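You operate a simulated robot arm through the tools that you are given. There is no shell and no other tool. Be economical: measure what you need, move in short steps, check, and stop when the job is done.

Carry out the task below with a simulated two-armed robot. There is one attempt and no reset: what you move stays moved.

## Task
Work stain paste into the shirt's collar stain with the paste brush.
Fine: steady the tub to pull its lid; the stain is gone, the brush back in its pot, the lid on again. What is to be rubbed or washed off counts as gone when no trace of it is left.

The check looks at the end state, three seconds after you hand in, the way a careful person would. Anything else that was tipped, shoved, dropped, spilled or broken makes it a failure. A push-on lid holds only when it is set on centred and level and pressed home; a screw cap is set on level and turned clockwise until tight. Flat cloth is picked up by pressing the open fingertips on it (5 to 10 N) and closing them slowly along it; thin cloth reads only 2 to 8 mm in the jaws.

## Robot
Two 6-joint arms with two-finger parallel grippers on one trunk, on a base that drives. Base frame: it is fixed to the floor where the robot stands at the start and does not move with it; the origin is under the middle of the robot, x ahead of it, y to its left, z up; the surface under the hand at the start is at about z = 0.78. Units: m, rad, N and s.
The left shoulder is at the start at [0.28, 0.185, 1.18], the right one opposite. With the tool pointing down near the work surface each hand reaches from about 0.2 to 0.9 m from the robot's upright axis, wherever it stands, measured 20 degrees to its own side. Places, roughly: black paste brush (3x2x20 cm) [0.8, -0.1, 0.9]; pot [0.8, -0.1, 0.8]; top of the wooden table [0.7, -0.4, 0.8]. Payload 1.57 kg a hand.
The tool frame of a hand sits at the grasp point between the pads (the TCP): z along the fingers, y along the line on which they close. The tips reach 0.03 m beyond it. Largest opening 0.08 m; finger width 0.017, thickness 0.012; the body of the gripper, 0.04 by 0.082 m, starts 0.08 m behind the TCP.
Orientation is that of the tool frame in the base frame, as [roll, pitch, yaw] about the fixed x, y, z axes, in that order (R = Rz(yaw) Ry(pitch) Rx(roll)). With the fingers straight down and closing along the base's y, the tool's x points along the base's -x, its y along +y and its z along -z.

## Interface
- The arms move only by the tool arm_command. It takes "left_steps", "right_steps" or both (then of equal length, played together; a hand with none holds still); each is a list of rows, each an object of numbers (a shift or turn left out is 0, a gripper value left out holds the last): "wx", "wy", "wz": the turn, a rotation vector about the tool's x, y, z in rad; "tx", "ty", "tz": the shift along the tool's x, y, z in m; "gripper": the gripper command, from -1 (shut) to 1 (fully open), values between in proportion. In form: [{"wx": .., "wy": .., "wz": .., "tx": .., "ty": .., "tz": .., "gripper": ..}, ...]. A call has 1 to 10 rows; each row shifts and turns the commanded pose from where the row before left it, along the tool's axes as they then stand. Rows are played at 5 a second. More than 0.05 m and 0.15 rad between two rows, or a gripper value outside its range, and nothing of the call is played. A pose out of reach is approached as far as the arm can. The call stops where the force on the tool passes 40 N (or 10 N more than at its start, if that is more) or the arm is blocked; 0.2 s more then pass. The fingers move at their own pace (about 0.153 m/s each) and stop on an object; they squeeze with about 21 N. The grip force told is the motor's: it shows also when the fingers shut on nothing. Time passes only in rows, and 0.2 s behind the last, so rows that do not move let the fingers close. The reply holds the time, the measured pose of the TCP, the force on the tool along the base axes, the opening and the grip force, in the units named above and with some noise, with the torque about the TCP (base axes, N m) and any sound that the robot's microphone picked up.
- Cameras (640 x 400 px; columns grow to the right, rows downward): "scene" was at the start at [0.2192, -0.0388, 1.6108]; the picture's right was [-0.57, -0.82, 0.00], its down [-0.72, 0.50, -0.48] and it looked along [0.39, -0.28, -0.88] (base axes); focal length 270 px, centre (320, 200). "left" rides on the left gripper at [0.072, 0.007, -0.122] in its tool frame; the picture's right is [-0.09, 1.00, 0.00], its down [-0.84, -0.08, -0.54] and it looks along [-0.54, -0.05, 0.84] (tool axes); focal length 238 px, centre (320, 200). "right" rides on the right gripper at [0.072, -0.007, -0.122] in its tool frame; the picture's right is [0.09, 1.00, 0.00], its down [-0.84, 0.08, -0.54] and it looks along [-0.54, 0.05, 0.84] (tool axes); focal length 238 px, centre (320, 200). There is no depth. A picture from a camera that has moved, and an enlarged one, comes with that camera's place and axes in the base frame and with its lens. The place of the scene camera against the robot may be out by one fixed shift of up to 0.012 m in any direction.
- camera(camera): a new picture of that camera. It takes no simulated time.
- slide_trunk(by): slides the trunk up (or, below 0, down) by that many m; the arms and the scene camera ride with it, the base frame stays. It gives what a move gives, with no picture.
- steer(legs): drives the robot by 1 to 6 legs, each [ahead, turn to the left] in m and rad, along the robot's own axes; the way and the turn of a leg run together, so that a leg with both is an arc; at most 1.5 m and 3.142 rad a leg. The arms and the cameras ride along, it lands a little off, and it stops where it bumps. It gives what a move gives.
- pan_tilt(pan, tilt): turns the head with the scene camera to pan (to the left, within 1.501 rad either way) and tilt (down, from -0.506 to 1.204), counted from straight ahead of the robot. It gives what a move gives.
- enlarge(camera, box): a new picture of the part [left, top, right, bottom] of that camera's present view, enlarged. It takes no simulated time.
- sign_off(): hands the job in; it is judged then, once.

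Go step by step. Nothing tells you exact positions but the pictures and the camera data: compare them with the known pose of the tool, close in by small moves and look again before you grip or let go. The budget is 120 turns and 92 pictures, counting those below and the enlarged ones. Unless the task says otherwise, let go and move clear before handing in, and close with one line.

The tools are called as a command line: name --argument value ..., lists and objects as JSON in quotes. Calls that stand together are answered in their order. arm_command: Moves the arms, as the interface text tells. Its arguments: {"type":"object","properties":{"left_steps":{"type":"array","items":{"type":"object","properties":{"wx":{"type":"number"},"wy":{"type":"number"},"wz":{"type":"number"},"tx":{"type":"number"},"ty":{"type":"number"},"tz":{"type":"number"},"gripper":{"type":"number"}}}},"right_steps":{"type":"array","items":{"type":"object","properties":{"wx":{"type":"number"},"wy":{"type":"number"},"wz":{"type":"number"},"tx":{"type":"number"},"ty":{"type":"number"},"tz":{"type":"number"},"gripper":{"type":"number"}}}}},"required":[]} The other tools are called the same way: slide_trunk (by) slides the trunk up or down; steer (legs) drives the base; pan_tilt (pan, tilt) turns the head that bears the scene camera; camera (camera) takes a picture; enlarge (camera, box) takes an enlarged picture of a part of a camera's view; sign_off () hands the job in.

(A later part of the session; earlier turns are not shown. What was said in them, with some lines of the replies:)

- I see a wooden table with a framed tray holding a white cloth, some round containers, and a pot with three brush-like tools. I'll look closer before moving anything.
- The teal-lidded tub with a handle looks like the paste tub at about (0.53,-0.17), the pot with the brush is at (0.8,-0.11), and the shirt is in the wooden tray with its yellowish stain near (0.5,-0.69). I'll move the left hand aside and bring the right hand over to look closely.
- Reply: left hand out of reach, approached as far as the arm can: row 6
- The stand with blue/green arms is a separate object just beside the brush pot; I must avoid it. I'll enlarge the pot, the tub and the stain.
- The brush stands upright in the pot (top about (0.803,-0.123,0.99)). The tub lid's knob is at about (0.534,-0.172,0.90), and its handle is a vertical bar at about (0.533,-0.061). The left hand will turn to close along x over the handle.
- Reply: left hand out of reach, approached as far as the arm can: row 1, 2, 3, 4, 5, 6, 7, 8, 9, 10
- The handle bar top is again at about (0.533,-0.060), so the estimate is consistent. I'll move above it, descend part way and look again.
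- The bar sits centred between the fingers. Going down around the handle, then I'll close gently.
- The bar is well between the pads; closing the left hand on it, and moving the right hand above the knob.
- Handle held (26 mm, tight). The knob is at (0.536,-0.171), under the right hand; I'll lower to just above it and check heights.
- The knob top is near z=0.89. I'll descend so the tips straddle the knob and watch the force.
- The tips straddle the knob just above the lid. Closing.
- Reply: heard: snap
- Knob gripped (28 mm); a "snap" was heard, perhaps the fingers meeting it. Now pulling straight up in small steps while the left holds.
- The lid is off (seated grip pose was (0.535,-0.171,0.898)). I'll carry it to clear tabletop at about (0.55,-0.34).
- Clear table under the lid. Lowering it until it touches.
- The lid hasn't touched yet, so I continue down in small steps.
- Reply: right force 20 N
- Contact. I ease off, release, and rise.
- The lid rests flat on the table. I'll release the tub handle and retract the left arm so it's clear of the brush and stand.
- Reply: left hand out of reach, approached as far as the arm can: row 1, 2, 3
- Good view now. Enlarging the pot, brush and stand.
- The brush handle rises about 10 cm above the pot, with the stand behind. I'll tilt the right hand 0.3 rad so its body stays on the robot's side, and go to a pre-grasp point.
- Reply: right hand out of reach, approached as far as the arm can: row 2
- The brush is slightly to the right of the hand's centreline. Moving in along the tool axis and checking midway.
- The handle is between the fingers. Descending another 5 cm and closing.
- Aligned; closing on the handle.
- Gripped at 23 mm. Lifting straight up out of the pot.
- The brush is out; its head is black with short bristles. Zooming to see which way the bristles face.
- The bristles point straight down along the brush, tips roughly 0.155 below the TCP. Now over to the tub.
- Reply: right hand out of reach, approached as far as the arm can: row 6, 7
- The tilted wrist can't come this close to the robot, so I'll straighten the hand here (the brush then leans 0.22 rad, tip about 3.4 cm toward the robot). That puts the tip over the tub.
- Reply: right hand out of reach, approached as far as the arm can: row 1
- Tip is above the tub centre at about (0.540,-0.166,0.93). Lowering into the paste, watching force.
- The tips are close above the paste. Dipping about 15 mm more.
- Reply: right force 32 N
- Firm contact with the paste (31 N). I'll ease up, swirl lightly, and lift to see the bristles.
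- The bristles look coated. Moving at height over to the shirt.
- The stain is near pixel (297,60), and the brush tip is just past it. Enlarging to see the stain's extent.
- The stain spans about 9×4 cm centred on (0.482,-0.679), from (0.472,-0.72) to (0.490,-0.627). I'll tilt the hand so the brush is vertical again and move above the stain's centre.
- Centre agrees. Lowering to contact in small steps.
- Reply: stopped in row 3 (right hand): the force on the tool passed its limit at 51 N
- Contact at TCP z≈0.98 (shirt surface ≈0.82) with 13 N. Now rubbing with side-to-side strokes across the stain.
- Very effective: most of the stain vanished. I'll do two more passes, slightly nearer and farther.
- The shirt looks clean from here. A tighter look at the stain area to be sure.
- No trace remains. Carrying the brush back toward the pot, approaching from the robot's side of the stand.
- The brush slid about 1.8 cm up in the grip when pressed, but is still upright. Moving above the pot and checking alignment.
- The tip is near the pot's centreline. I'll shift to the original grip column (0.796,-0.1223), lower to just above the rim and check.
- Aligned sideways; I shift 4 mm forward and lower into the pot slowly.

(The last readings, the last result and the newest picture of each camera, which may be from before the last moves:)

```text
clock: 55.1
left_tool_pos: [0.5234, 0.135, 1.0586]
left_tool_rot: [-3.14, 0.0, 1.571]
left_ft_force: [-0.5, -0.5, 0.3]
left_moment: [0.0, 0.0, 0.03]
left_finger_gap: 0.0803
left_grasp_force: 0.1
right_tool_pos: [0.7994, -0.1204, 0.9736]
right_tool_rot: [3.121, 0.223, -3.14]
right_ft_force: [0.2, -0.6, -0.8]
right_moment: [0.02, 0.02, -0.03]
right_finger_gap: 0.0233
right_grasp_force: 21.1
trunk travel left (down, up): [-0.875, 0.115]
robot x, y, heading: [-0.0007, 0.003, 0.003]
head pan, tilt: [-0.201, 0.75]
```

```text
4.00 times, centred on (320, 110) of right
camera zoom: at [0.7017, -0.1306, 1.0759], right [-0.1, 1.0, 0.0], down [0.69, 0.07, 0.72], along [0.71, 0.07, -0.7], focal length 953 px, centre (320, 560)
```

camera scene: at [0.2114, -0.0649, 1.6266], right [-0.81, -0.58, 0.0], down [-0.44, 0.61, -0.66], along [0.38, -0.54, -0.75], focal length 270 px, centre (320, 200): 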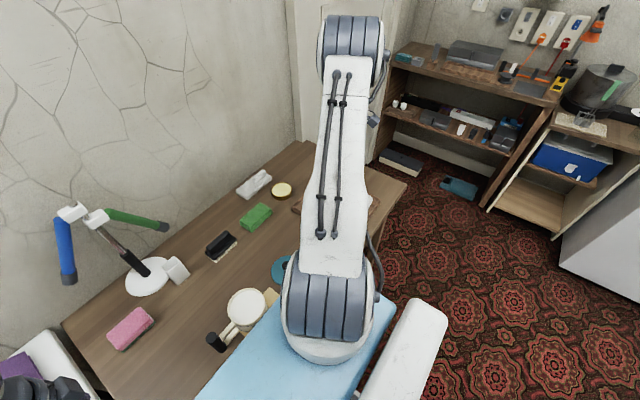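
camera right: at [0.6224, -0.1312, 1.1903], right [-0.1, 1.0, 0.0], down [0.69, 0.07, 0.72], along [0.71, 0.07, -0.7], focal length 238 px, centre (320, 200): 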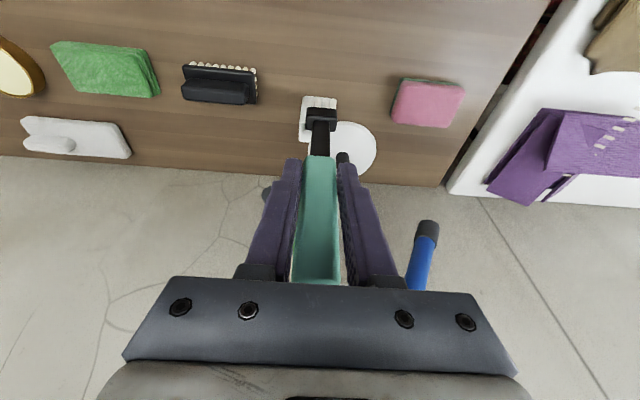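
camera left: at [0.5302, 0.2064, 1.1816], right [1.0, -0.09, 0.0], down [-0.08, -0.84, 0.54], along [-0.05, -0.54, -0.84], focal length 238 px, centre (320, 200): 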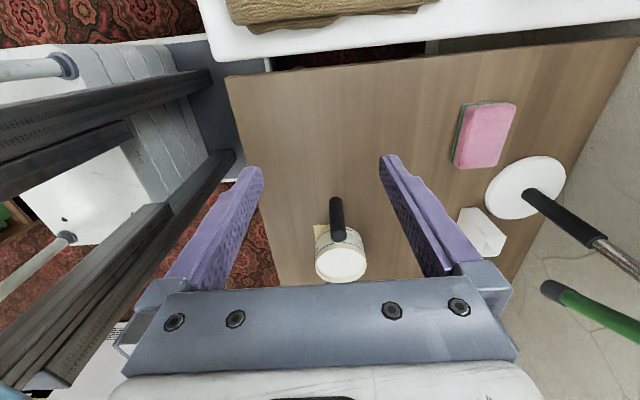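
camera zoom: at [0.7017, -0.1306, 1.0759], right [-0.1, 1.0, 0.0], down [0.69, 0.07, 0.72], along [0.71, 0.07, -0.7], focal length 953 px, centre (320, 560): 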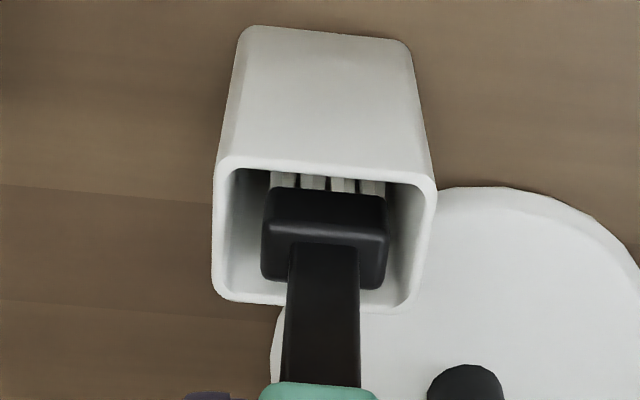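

The head is inside the pot with room. Lowering to the floor.

arm_command --right_steps '[{"tx": 0.0022, "tz": 0.0098}, {"tx": 0.0022, "tz": 0.0098}, {"tx": 0.0022, "tz": 0.0098}, {"tx": 0.0011, "tz": 0.0049}]'

```text
clock: 56.1
left_tool_pos: [0.523, 0.136, 1.0602]
left_tool_rot: [-3.139, -0.001, 1.573]
left_ft_force: [-0.2, 0.0, -0.9]
left_moment: [0.01, 0.01, 0.0]
left_finger_gap: 0.0799
left_grasp_force: 0.0
right_tool_pos: [0.8005, -0.1214, 0.9382]
right_tool_rot: [3.12, 0.226, -3.14]
right_ft_force: [0.4, -0.2, -1.1]
right_moment: [0.01, 0.02, 0.01]
right_finger_gap: 0.0236
right_grasp_force: 20.8
trunk travel left (down, up): [-0.875, 0.115]
robot x, y, heading: [-0.0008, 0.0006, -0.003]
head pan, tilt: [-0.201, 0.75]
```

arm_command --right_steps '[{"tx": 0.0009, "tz": 0.0039}, {"tx": 0.0009, "tz": 0.0039}]'

enlarge --camera "right" --box '[220, 60, 420, 300]'

```text
clock: 56.7
left_tool_pos: [0.5222, 0.1351, 1.0602]
left_tool_rot: [3.141, 0.001, 1.572]
left_ft_force: [-0.5, -0.2, 0.1]
left_moment: [0.0, 0.03, -0.01]
left_finger_gap: 0.08
left_grasp_force: 0.1
right_tool_pos: [0.8015, -0.1205, 0.9308]
right_tool_rot: [3.12, 0.224, -3.141]
right_ft_force: [0.7, -0.5, -0.5]
right_moment: [-0.01, 0.04, 0.01]
right_finger_gap: 0.0234
right_grasp_force: 20.9
trunk travel left (down, up): [-0.875, 0.115]
robot x, y, heading: [-0.0004, -0.0016, 0.002]
head pan, tilt: [-0.201, 0.75]
```

```text
1.67 times, centred on (320, 180) of right
camera zoom: at [0.7021, -0.1303, 1.0328], right [-0.1, 1.0, 0.0], down [0.69, 0.07, 0.72], along [0.71, 0.07, -0.7], focal length 397 px, centre (320, 233)
```

zoom: 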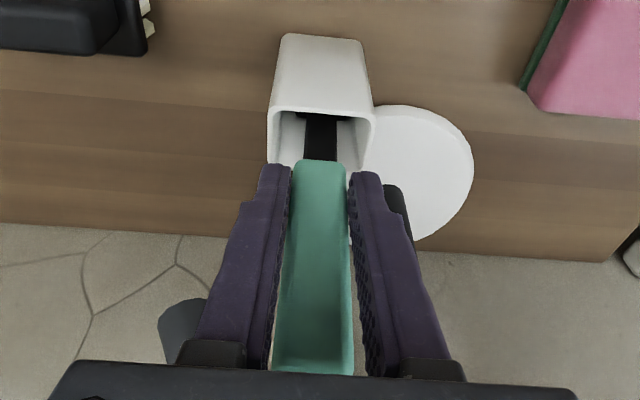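

arm_command --right_steps '[{"tx": 0.0007, "tz": 0.0029}, {"tx": 0.0007, "tz": 0.0029}]'

```text
clock: 57.3
left_tool_pos: [0.5211, 0.136, 1.0602]
left_tool_rot: [-3.14, 0.001, 1.573]
left_ft_force: [-0.2, -0.5, -0.3]
left_moment: [-0.01, -0.03, -0.01]
left_finger_gap: 0.0799
left_grasp_force: 0.1
right_tool_pos: [0.8017, -0.12, 0.9286]
right_tool_rot: [3.12, 0.233, -3.139]
right_ft_force: [-4.2, 0.3, 28.4]
right_moment: [-0.31, 0.1, -0.04]
right_finger_gap: 0.0233
right_grasp_force: 20.8
trunk travel left (down, up): [-0.875, 0.115]
robot x, y, heading: [-0.0001, 0.0013, -0.0]
head pan, tilt: [-0.201, 0.75]
```

The brush stands on the pot floor. Easing off, opening, and withdrawing back along the tool axis.

arm_command --right_steps '[{"tx": -0.0006, "tz": -0.0025}, {"gripper": -0.2}, {"gripper": 0.5}, {}, {"tz": -0.03}, {"tz": -0.04}, {"tz": -0.04}, {"tz": -0.03}]'

camera --camera "right"

enlarge --camera "scene" --box '[240, 150, 400, 290]'

```text
clock: 59.1
left_tool_pos: [0.5217, 0.1357, 1.0605]
left_tool_rot: [-3.139, 0.0, 1.573]
left_ft_force: [-0.1, 0.1, 0.9]
left_moment: [-0.02, 0.01, -0.01]
left_finger_gap: 0.0799
left_grasp_force: 0.0
right_tool_pos: [0.7685, -0.1242, 1.0636]
right_tool_rot: [3.12, 0.225, -3.14]
right_ft_force: [1.0, 0.5, -0.5]
right_moment: [0.02, 0.0, 0.0]
right_finger_gap: 0.0601
right_grasp_force: 0.1
trunk travel left (down, up): [-0.875, 0.115]
robot x, y, heading: [0.0008, -0.0026, 0.002]
head pan, tilt: [-0.201, 0.75]
```

```text
24 pictures are left
camera right: at [0.67, -0.133, 1.1659], right [-0.1, 1.0, 0.0], down [0.7, 0.07, 0.72], along [0.71, 0.07, -0.7], focal length 238 px, centre (320, 200)
```

right: 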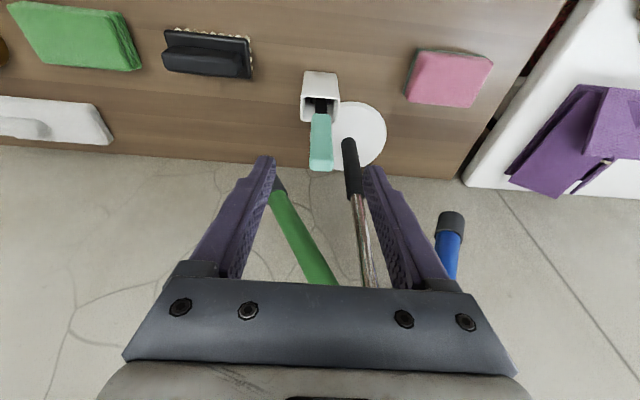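

```text
2.86 times, centred on (320, 220) of scene
camera zoom: at [0.247, -0.0176, 1.6346], right [-0.2, -0.98, 0.0], down [-0.67, 0.14, -0.73], along [0.72, -0.15, -0.68], focal length 773 px, centre (320, 143)
```

zoom: 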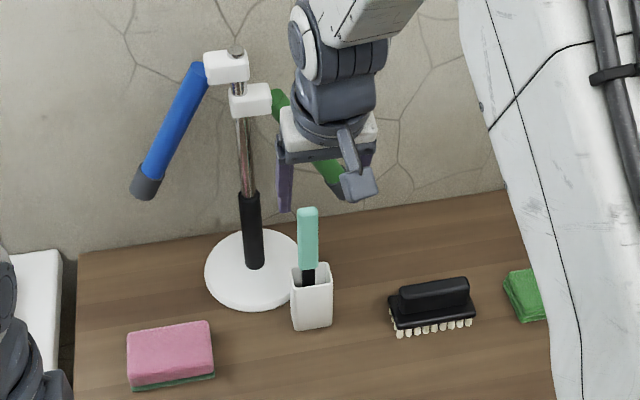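

The brush is back upright in its pot. Now backing off, straightening the hand, and moving over the lid.

arm_command --right_steps '[{"tx": 0.044, "tz": -0.01, "gripper": 1}, {"tx": 0.044, "tz": -0.01}, {"wy": 0.1125, "ty": -0.03}, {"wy": 0.1125, "ty": -0.03}, {"wx": -0.021, "ty": -0.03}, {"tx": 0.03, "ty": -0.03}, {"tx": 0.03, "ty": -0.03}, {"tx": 0.03, "ty": -0.03}, {"tx": 0.03, "ty": -0.03}, {}]'

camera --camera "right"

```text
clock: 61.3
left_tool_pos: [0.5235, 0.1347, 1.0585]
left_tool_rot: [-3.14, -0.001, 1.574]
left_ft_force: [0.3, -0.6, 0.1]
left_moment: [0.02, -0.01, -0.05]
left_finger_gap: 0.0801
left_grasp_force: 0.1
right_tool_pos: [0.5599, -0.3348, 1.0571]
right_tool_rot: [3.1, 0.001, -3.135]
right_ft_force: [-0.2, 0.2, -0.2]
right_moment: [-0.01, -0.03, 0.01]
right_finger_gap: 0.0798
right_grasp_force: 0.0
trunk travel left (down, up): [-0.875, 0.115]
robot x, y, heading: [-0.0007, -0.0036, -0.003]
head pan, tilt: [-0.201, 0.75]
```

```text
22 pictures are left
camera right: at [0.4881, -0.3479, 1.1778], right [-0.1, 0.99, 0.04], down [0.84, 0.06, 0.54], along [0.54, 0.09, -0.84], focal length 238 px, centre (320, 200)
```

right: 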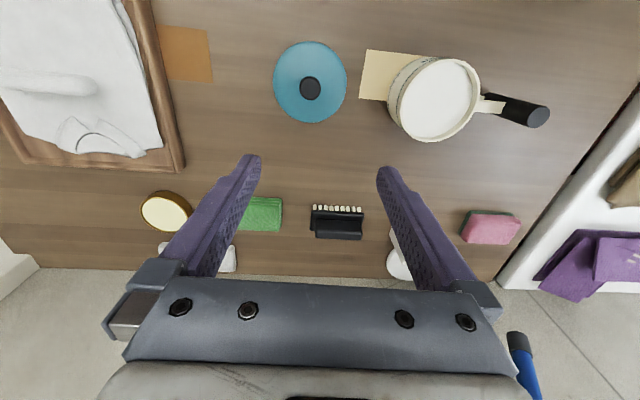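

Small roll error to fix; the knob is still at (0.537,-0.340). Lowering above the knob.

arm_command --right_steps '[{"wx": 0.041, "wz": 0.006}, {"tx": 0.012, "ty": -0.0035, "tz": 0.04}, {"tx": 0.0115, "ty": -0.003, "tz": 0.04}, {"tz": 0.03}, {"tz": 0.03}, {}]'

enlarge --camera "right" --box '[200, 60, 440, 260]'

```text
clock: 62.7
left_tool_pos: [0.5234, 0.1348, 1.0593]
left_tool_rot: [-3.139, -0.001, 1.573]
left_ft_force: [0.6, -0.1, 0.4]
left_moment: [0.0, 0.01, 0.02]
left_finger_gap: 0.0802
left_grasp_force: 0.0
right_tool_pos: [0.5366, -0.3411, 0.9156]
right_tool_rot: [3.141, -0.001, -3.142]
right_ft_force: [0.3, -0.6, -0.1]
right_moment: [-0.04, 0.0, 0.02]
right_finger_gap: 0.0802
right_grasp_force: 0.0
trunk travel left (down, up): [-0.875, 0.115]
robot x, y, heading: [-0.003, 0.001, -0.002]
head pan, tilt: [-0.201, 0.75]
```

```text
2.00 times, centred on (320, 160) of right
camera zoom: at [0.464, -0.3473, 1.0379], right [-0.09, 1.0, 0.0], down [0.84, 0.08, 0.54], along [0.54, 0.05, -0.84], focal length 477 px, centre (320, 280)
```

zoom: 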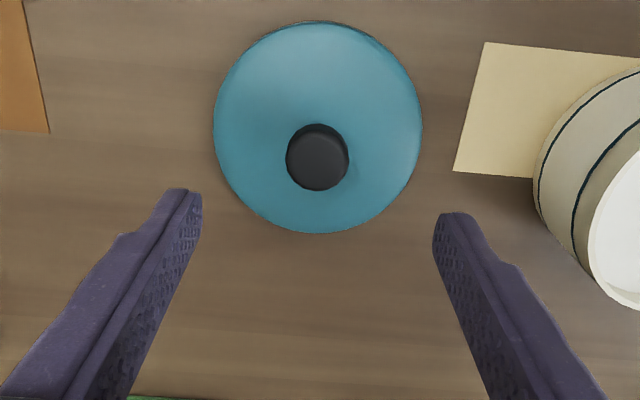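

Level and centred. Descending to the release height and closing on the knob.

arm_command --right_steps '[{"tz": 0.03, "gripper": 0.3}, {"tz": 0.03}, {"tz": 0.02}, {"tz": 0.006}, {}, {"gripper": -1}, {}, {}, {}]'

```text
clock: 64.7
left_tool_pos: [0.5233, 0.1346, 1.0588]
left_tool_rot: [-3.138, 0.0, 1.572]
left_ft_force: [0.5, 0.1, 0.5]
left_moment: [-0.02, -0.01, -0.02]
left_finger_gap: 0.0802
left_grasp_force: 0.0
right_tool_pos: [0.5354, -0.3406, 0.8302]
right_tool_rot: [3.141, -0.001, 3.141]
right_ft_force: [0.6, 0.3, 0.5]
right_moment: [-0.02, 0.0, -0.01]
right_finger_gap: 0.0281
right_grasp_force: 21.1
trunk travel left (down, up): [-0.875, 0.115]
robot x, y, heading: [-0.0003, 0.0036, -0.003]
head pan, tilt: [-0.201, 0.75]
```

Gripped. Lifting the lid and carrying it to above the tub.

arm_command --right_steps '[{"tz": -0.02}, {"tz": -0.04}, {"tz": -0.04}, {"tz": -0.035}, {"ty": 0.0425}, {"ty": 0.0425}, {"ty": 0.0425}, {"ty": 0.0423}, {}]'

camera --camera "right"

enlarge --camera "scene" --box '[290, 240, 430, 380]'

camera --camera "left"

```text
clock: 66.7
left_tool_pos: [0.5229, 0.1362, 1.059]
left_tool_rot: [-3.141, 0.001, 1.571]
left_ft_force: [0.8, 0.3, 0.5]
left_moment: [0.0, -0.01, -0.01]
left_finger_gap: 0.0798
left_grasp_force: 0.0
right_tool_pos: [0.5356, -0.1733, 0.9662]
right_tool_rot: [3.141, -0.001, 3.141]
right_ft_force: [0.2, 0.2, -0.8]
right_moment: [-0.02, -0.01, -0.01]
right_finger_gap: 0.0283
right_grasp_force: 21.2
trunk travel left (down, up): [-0.875, 0.115]
robot x, y, heading: [-0.0003, -0.0012, 0.001]
head pan, tilt: [-0.201, 0.75]
```

```text
20 pictures are left
camera right: at [0.4628, -0.1782, 1.0878], right [-0.09, 1.0, 0.0], down [0.84, 0.08, 0.54], along [0.54, 0.05, -0.84], focal length 238 px, centre (320, 200)
```

right: 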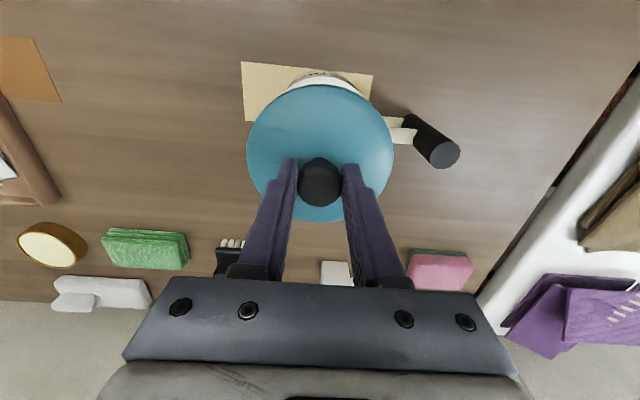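

```text
2.86 times, centred on (360, 310) of scene
camera zoom: at [0.247, -0.0172, 1.6346], right [-0.2, -0.98, 0.0], down [-0.67, 0.14, -0.73], along [0.72, -0.15, -0.68], focal length 773 px, centre (206, -114)
```

zoom: 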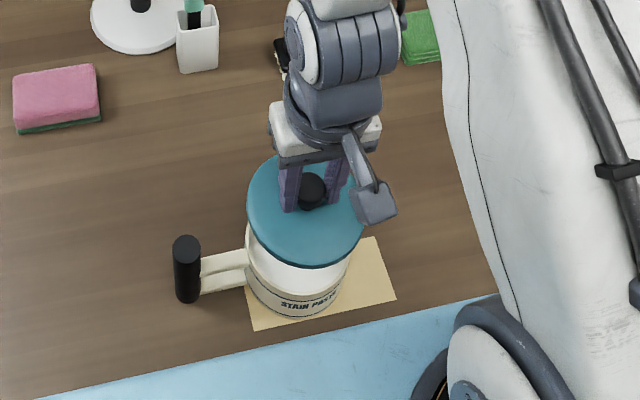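

```text
18 pictures are left
camera left: at [0.5301, 0.2069, 1.1815], right [1.0, -0.09, 0.0], down [-0.07, -0.84, 0.54], along [-0.05, -0.54, -0.84], focal length 238 px, centre (320, 200)
```

left: 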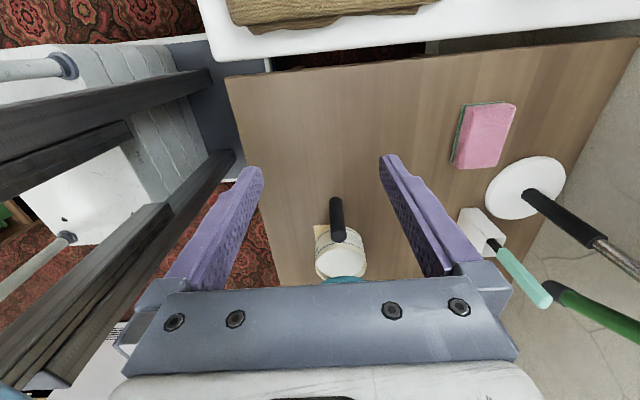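

The tub hasn't moved. Lowering the lid to just above the rim and rechecking the pose.

arm_command --right_steps '[{"tz": 0.02}, {"tz": 0.02}, {"tz": 0.012}, {}]'

arm_command --right_steps '[{}]'

enlarge --camera "scene" --box '[310, 270, 410, 370]'

```text
clock: 67.7
left_tool_pos: [0.5229, 0.1354, 1.0587]
left_tool_rot: [-3.141, 0.0, 1.574]
left_ft_force: [-0.1, -0.1, 0.4]
left_moment: [-0.01, 0.03, -0.03]
left_finger_gap: 0.08
left_grasp_force: 0.1
right_tool_pos: [0.5357, -0.1705, 0.913]
right_tool_rot: [3.141, 0.0, 3.141]
right_ft_force: [-0.1, 0.7, -0.9]
right_moment: [0.02, 0.03, 0.0]
right_finger_gap: 0.0281
right_grasp_force: 20.7
trunk travel left (down, up): [-0.875, 0.115]
robot x, y, heading: [-0.0027, 0.0008, 0.001]
head pan, tilt: [-0.201, 0.75]
```

```text
clock: 68.1
left_tool_pos: [0.5221, 0.1352, 1.0603]
left_tool_rot: [-3.14, -0.001, 1.572]
left_ft_force: [-0.7, 0.7, 0.3]
left_moment: [0.01, -0.02, -0.01]
left_finger_gap: 0.0801
left_grasp_force: 0.1
right_tool_pos: [0.5358, -0.1709, 0.9156]
right_tool_rot: [3.141, -0.003, 3.141]
right_ft_force: [-0.6, -0.9, -0.5]
right_moment: [0.01, 0.01, 0.02]
right_finger_gap: 0.0282
right_grasp_force: 21.0
trunk travel left (down, up): [-0.875, 0.115]
robot x, y, heading: [-0.0016, -0.001, 0.002]
head pan, tilt: [-0.201, 0.75]
```

```text
4.00 times, centred on (360, 320) of scene
camera zoom: at [0.247, -0.0176, 1.6346], right [-0.2, -0.98, 0.0], down [-0.67, 0.14, -0.73], along [0.72, -0.15, -0.68], focal length 1082 px, centre (160, -280)
```

zoom: 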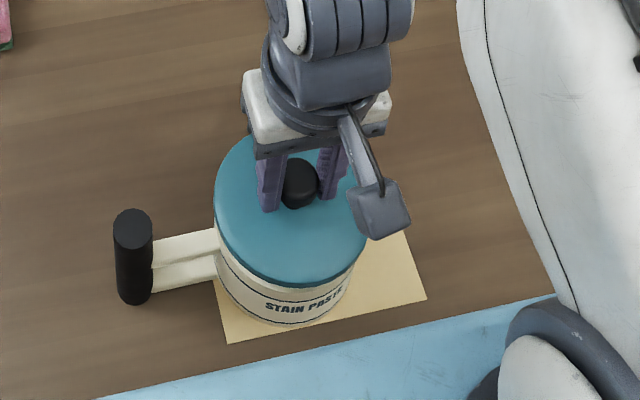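

Right over the original seat. Pressing down in small steps.

arm_command --right_steps '[{"tz": 0.005}, {"tz": 0.004}, {"tz": 0.003}, {"tz": 0.003}]'

```text
clock: 69.1
left_tool_pos: [0.5221, 0.135, 1.0608]
left_tool_rot: [-3.14, 0.0, 1.572]
left_ft_force: [0.5, 0.0, 0.5]
left_moment: [-0.01, 0.02, 0.03]
left_finger_gap: 0.08
left_grasp_force: 0.0
right_tool_pos: [0.5359, -0.1709, 0.9016]
right_tool_rot: [-3.14, 0.001, 3.141]
right_ft_force: [-2.1, -0.5, 30.2]
right_moment: [-0.04, 0.06, -0.02]
right_finger_gap: 0.0283
right_grasp_force: 20.7
trunk travel left (down, up): [-0.875, 0.115]
robot x, y, heading: [0.0003, 0.0031, 0.001]
head pan, tilt: [-0.201, 0.75]
heard: snap
```

A snap at 30 N. One more small press to be sure it is home, then ease off.

arm_command --right_steps '[{"tz": 0.002}, {}, {"tz": -0.004}, {}]'

enlarge --camera "scene" --box '[310, 270, 410, 370]'

```text
clock: 70.1
left_tool_pos: [0.5213, 0.1364, 1.0587]
left_tool_rot: [-3.141, 0.002, 1.572]
left_ft_force: [0.0, -0.2, 0.9]
left_moment: [0.04, -0.06, 0.05]
left_finger_gap: 0.0801
left_grasp_force: 0.0
right_tool_pos: [0.536, -0.1699, 0.8982]
right_tool_rot: [-3.141, 0.0, -3.14]
right_ft_force: [0.2, 0.1, -1.5]
right_moment: [0.0, 0.0, -0.03]
right_finger_gap: 0.0284
right_grasp_force: 21.3
trunk travel left (down, up): [-0.875, 0.115]
robot x, y, heading: [0.0018, -0.0014, -0.004]
head pan, tilt: [-0.201, 0.75]
```

```text
4.00 times, centred on (360, 320) of scene
camera zoom: at [0.2471, -0.0176, 1.6343], right [-0.2, -0.98, 0.0], down [-0.67, 0.14, -0.73], along [0.72, -0.15, -0.68], focal length 1082 px, centre (160, -280)
```

zoom: 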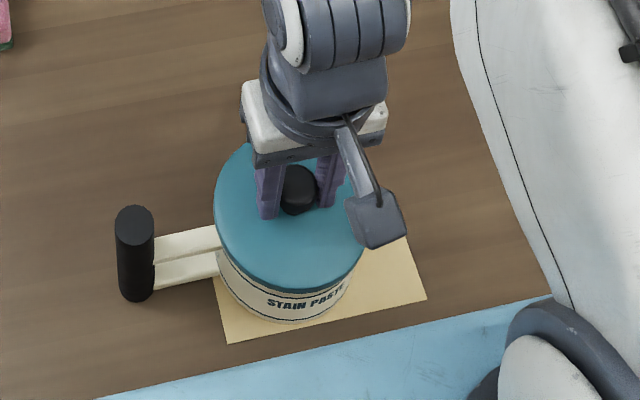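

The tub seems to have risen a few millimetres with the lid, so it is locked on. I'll lower it back to the mat before releasing.

arm_command --right_steps '[{"tz": 0.002}, {"tz": 0.002}, {}]'

enlarge --camera "scene" --box '[310, 270, 410, 370]'

```text
clock: 70.9
left_tool_pos: [0.5226, 0.1358, 1.0603]
left_tool_rot: [-3.14, 0.0, 1.573]
left_ft_force: [-0.4, -0.2, 0.0]
left_moment: [-0.01, 0.01, 0.0]
left_finger_gap: 0.0801
left_grasp_force: 0.1
right_tool_pos: [0.5353, -0.1706, 0.8983]
right_tool_rot: [-3.141, 0.0, 3.14]
right_ft_force: [-0.1, -1.0, 22.1]
right_moment: [0.03, -0.05, 0.01]
right_finger_gap: 0.0281
right_grasp_force: 20.5
trunk travel left (down, up): [-0.875, 0.115]
robot x, y, heading: [-0.0005, 0.0007, 0.0]
head pan, tilt: [-0.201, 0.75]
```

```text
4.00 times, centred on (360, 320) of scene
camera zoom: at [0.2462, -0.0173, 1.6351], right [-0.2, -0.98, 0.0], down [-0.67, 0.14, -0.73], along [0.72, -0.15, -0.68], focal length 1082 px, centre (160, -280)
```

zoom: 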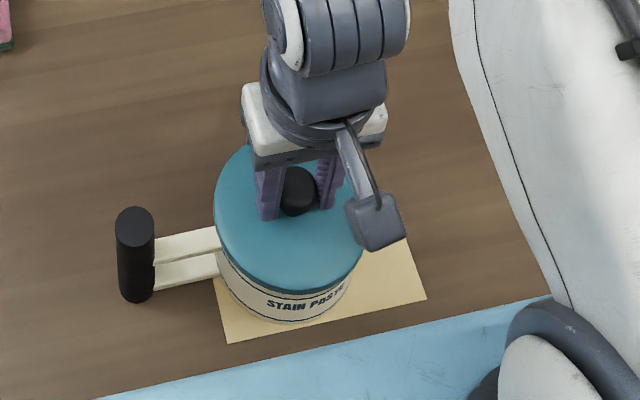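

Seated on the table (22 N). Easing off slightly, releasing and rising.

arm_command --right_steps '[{"tz": -0.0015}, {"gripper": 0.3}, {}, {"tz": -0.02}, {"tz": -0.04}, {"tz": -0.045}, {"tz": -0.045}, {"tz": -0.04, "ty": -0.02}, {"ty": -0.045}, {"ty": -0.045}]'

camera --camera "right"

camera --camera "scene"

enlarge --camera "scene" --box '[290, 270, 430, 370]'

```text
clock: 73.1
left_tool_pos: [0.5229, 0.136, 1.0587]
left_tool_rot: [-3.14, -0.001, 1.573]
left_ft_force: [0.9, -0.5, 0.5]
left_moment: [-0.04, 0.01, 0.0]
left_finger_gap: 0.08
left_grasp_force: 0.0
right_tool_pos: [0.5369, -0.283, 1.0866]
right_tool_rot: [3.141, -0.001, -3.14]
right_ft_force: [-0.1, -0.7, 0.9]
right_moment: [0.01, -0.01, 0.0]
right_finger_gap: 0.0519
right_grasp_force: 0.1
trunk travel left (down, up): [-0.875, 0.115]
robot x, y, heading: [-0.0003, 0.0014, -0.0]
head pan, tilt: [-0.201, 0.75]
```

```text
14 pictures are left
camera right: at [0.4643, -0.2894, 1.2096], right [-0.09, 1.0, 0.0], down [0.84, 0.08, 0.54], along [0.54, 0.05, -0.84], focal length 238 px, centre (320, 200)
```

right: 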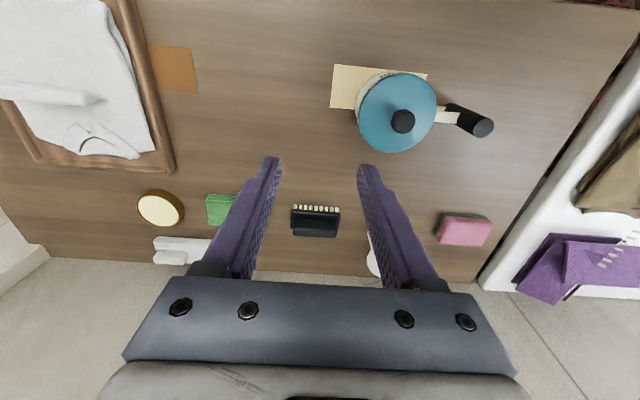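

```text
13 pictures are left
camera scene: at [0.2471, -0.0176, 1.6346], right [-0.2, -0.98, 0.0], down [-0.67, 0.14, -0.73], along [0.72, -0.15, -0.68], focal length 270 px, centre (320, 200)
```

scene: 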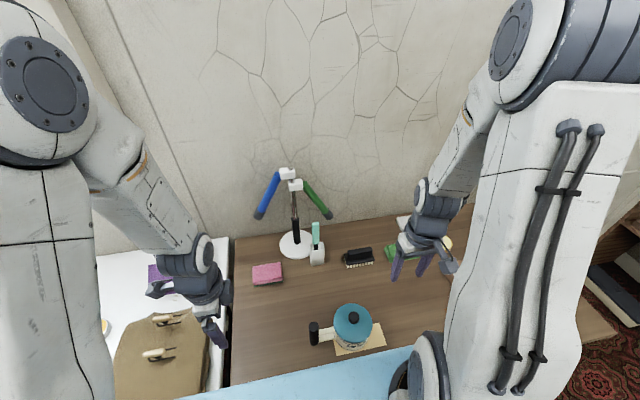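

```text
4.00 times, centred on (360, 320) of scene
camera zoom: at [0.2471, -0.0176, 1.6346], right [-0.2, -0.98, 0.0], down [-0.67, 0.14, -0.73], along [0.72, -0.15, -0.68], focal length 1082 px, centre (160, -280)
```

zoom: 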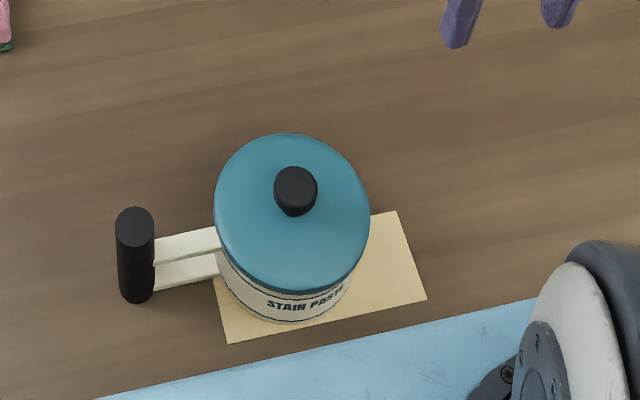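

The lid sits level on the tub and everything else is in place. One last look at the stain area from above.

arm_command --right_steps '[{"ty": -0.045, "tx": 0.01}, {"ty": -0.045, "tx": 0.01}, {"ty": -0.045, "tx": 0.01}, {"ty": -0.045, "tx": 0.01, "tz": -0.03}, {"ty": -0.03, "tx": 0.01, "tz": -0.04}]'

enlarge --camera "right" --box '[140, 20, 320, 150]'

```text
refused: row 4 steps farther than a row can; nothing moved
```

```text
3.08 times, centred on (230, 85) of right
camera zoom: at [0.4643, -0.2894, 1.2096], right [-0.09, 1.0, 0.0], down [0.84, 0.08, 0.54], along [0.54, 0.05, -0.84], focal length 733 px, centre (597, 554)
```

zoom: 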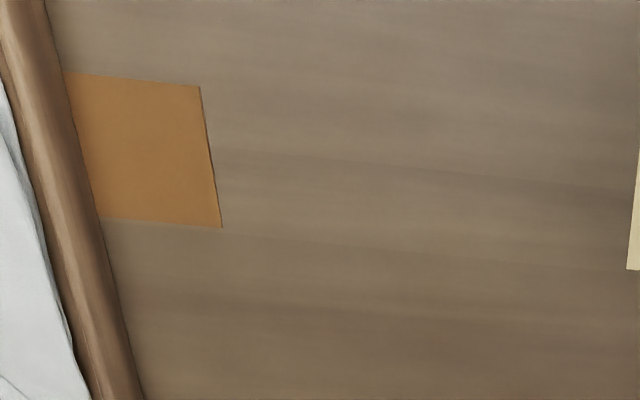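

That move was refused for a step slightly too long, so I'll repeat it with shorter steps.

arm_command --right_steps '[{"ty": -0.045, "tx": 0.01}, {"ty": -0.045, "tx": 0.01}, {"ty": -0.045, "tx": 0.01}, {"ty": -0.035, "tx": 0.01, "tz": -0.02}, {"ty": -0.03, "tx": 0.01, "tz": -0.03}]'

camera --camera "right"

enlarge --camera "right" --box '[120, 20, 300, 130]'

```text
clock: 74.3
left_tool_pos: [0.5213, 0.1365, 1.0589]
left_tool_rot: [-3.14, 0.0, 1.573]
left_ft_force: [-0.1, 0.3, 0.6]
left_moment: [0.0, 0.04, 0.02]
left_finger_gap: 0.08
left_grasp_force: 0.1
right_tool_pos: [0.4864, -0.482, 1.138]
right_tool_rot: [-3.14, -0.002, -3.141]
right_ft_force: [1.0, -1.1, 0.2]
right_moment: [0.01, 0.03, -0.01]
right_finger_gap: 0.0517
right_grasp_force: 0.0
trunk travel left (down, up): [-0.875, 0.115]
robot x, y, heading: [0.0011, -0.0018, -0.002]
head pan, tilt: [-0.201, 0.75]
```

```text
10 pictures are left
camera right: at [0.4135, -0.4888, 1.2598], right [-0.09, 1.0, 0.0], down [0.84, 0.08, 0.54], along [0.54, 0.05, -0.84], focal length 238 px, centre (320, 200)
```

right: 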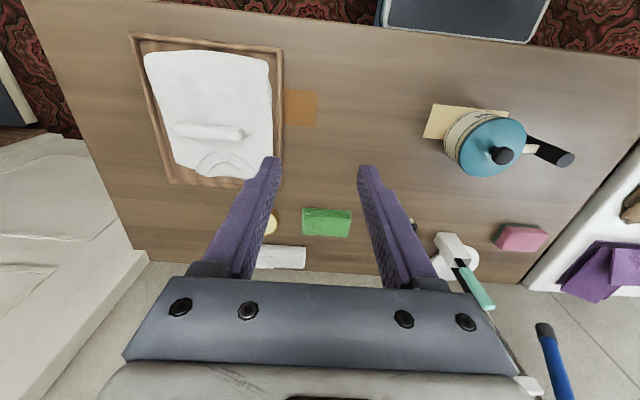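

```text
3.56 times, centred on (210, 75) of right
camera zoom: at [0.4135, -0.4888, 1.2598], right [-0.09, 1.0, 0.0], down [0.84, 0.08, 0.54], along [0.54, 0.05, -0.84], focal length 848 px, centre (711, 644)
```

zoom: 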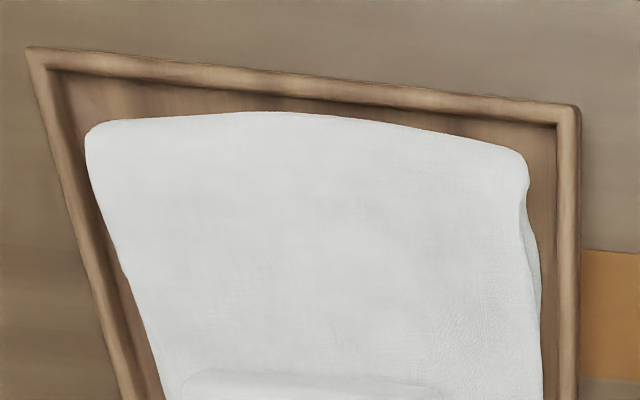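

The shirt shows no trace of the stain, the brush is in its pot, the lid is pressed on, and both hands are clear. Handing in.

sign_off

```text
The job is handed in.
```

The collar stain is gone with no trace left in the last close-up. The paste brush is back upright in its pot, and the tub's lid went back on level with an audible snap. When I eased off after pressing the lid, the tub lifted a few millimetres, so I set it back down before letting go. I saw nothing else moved, and the job is handed in.
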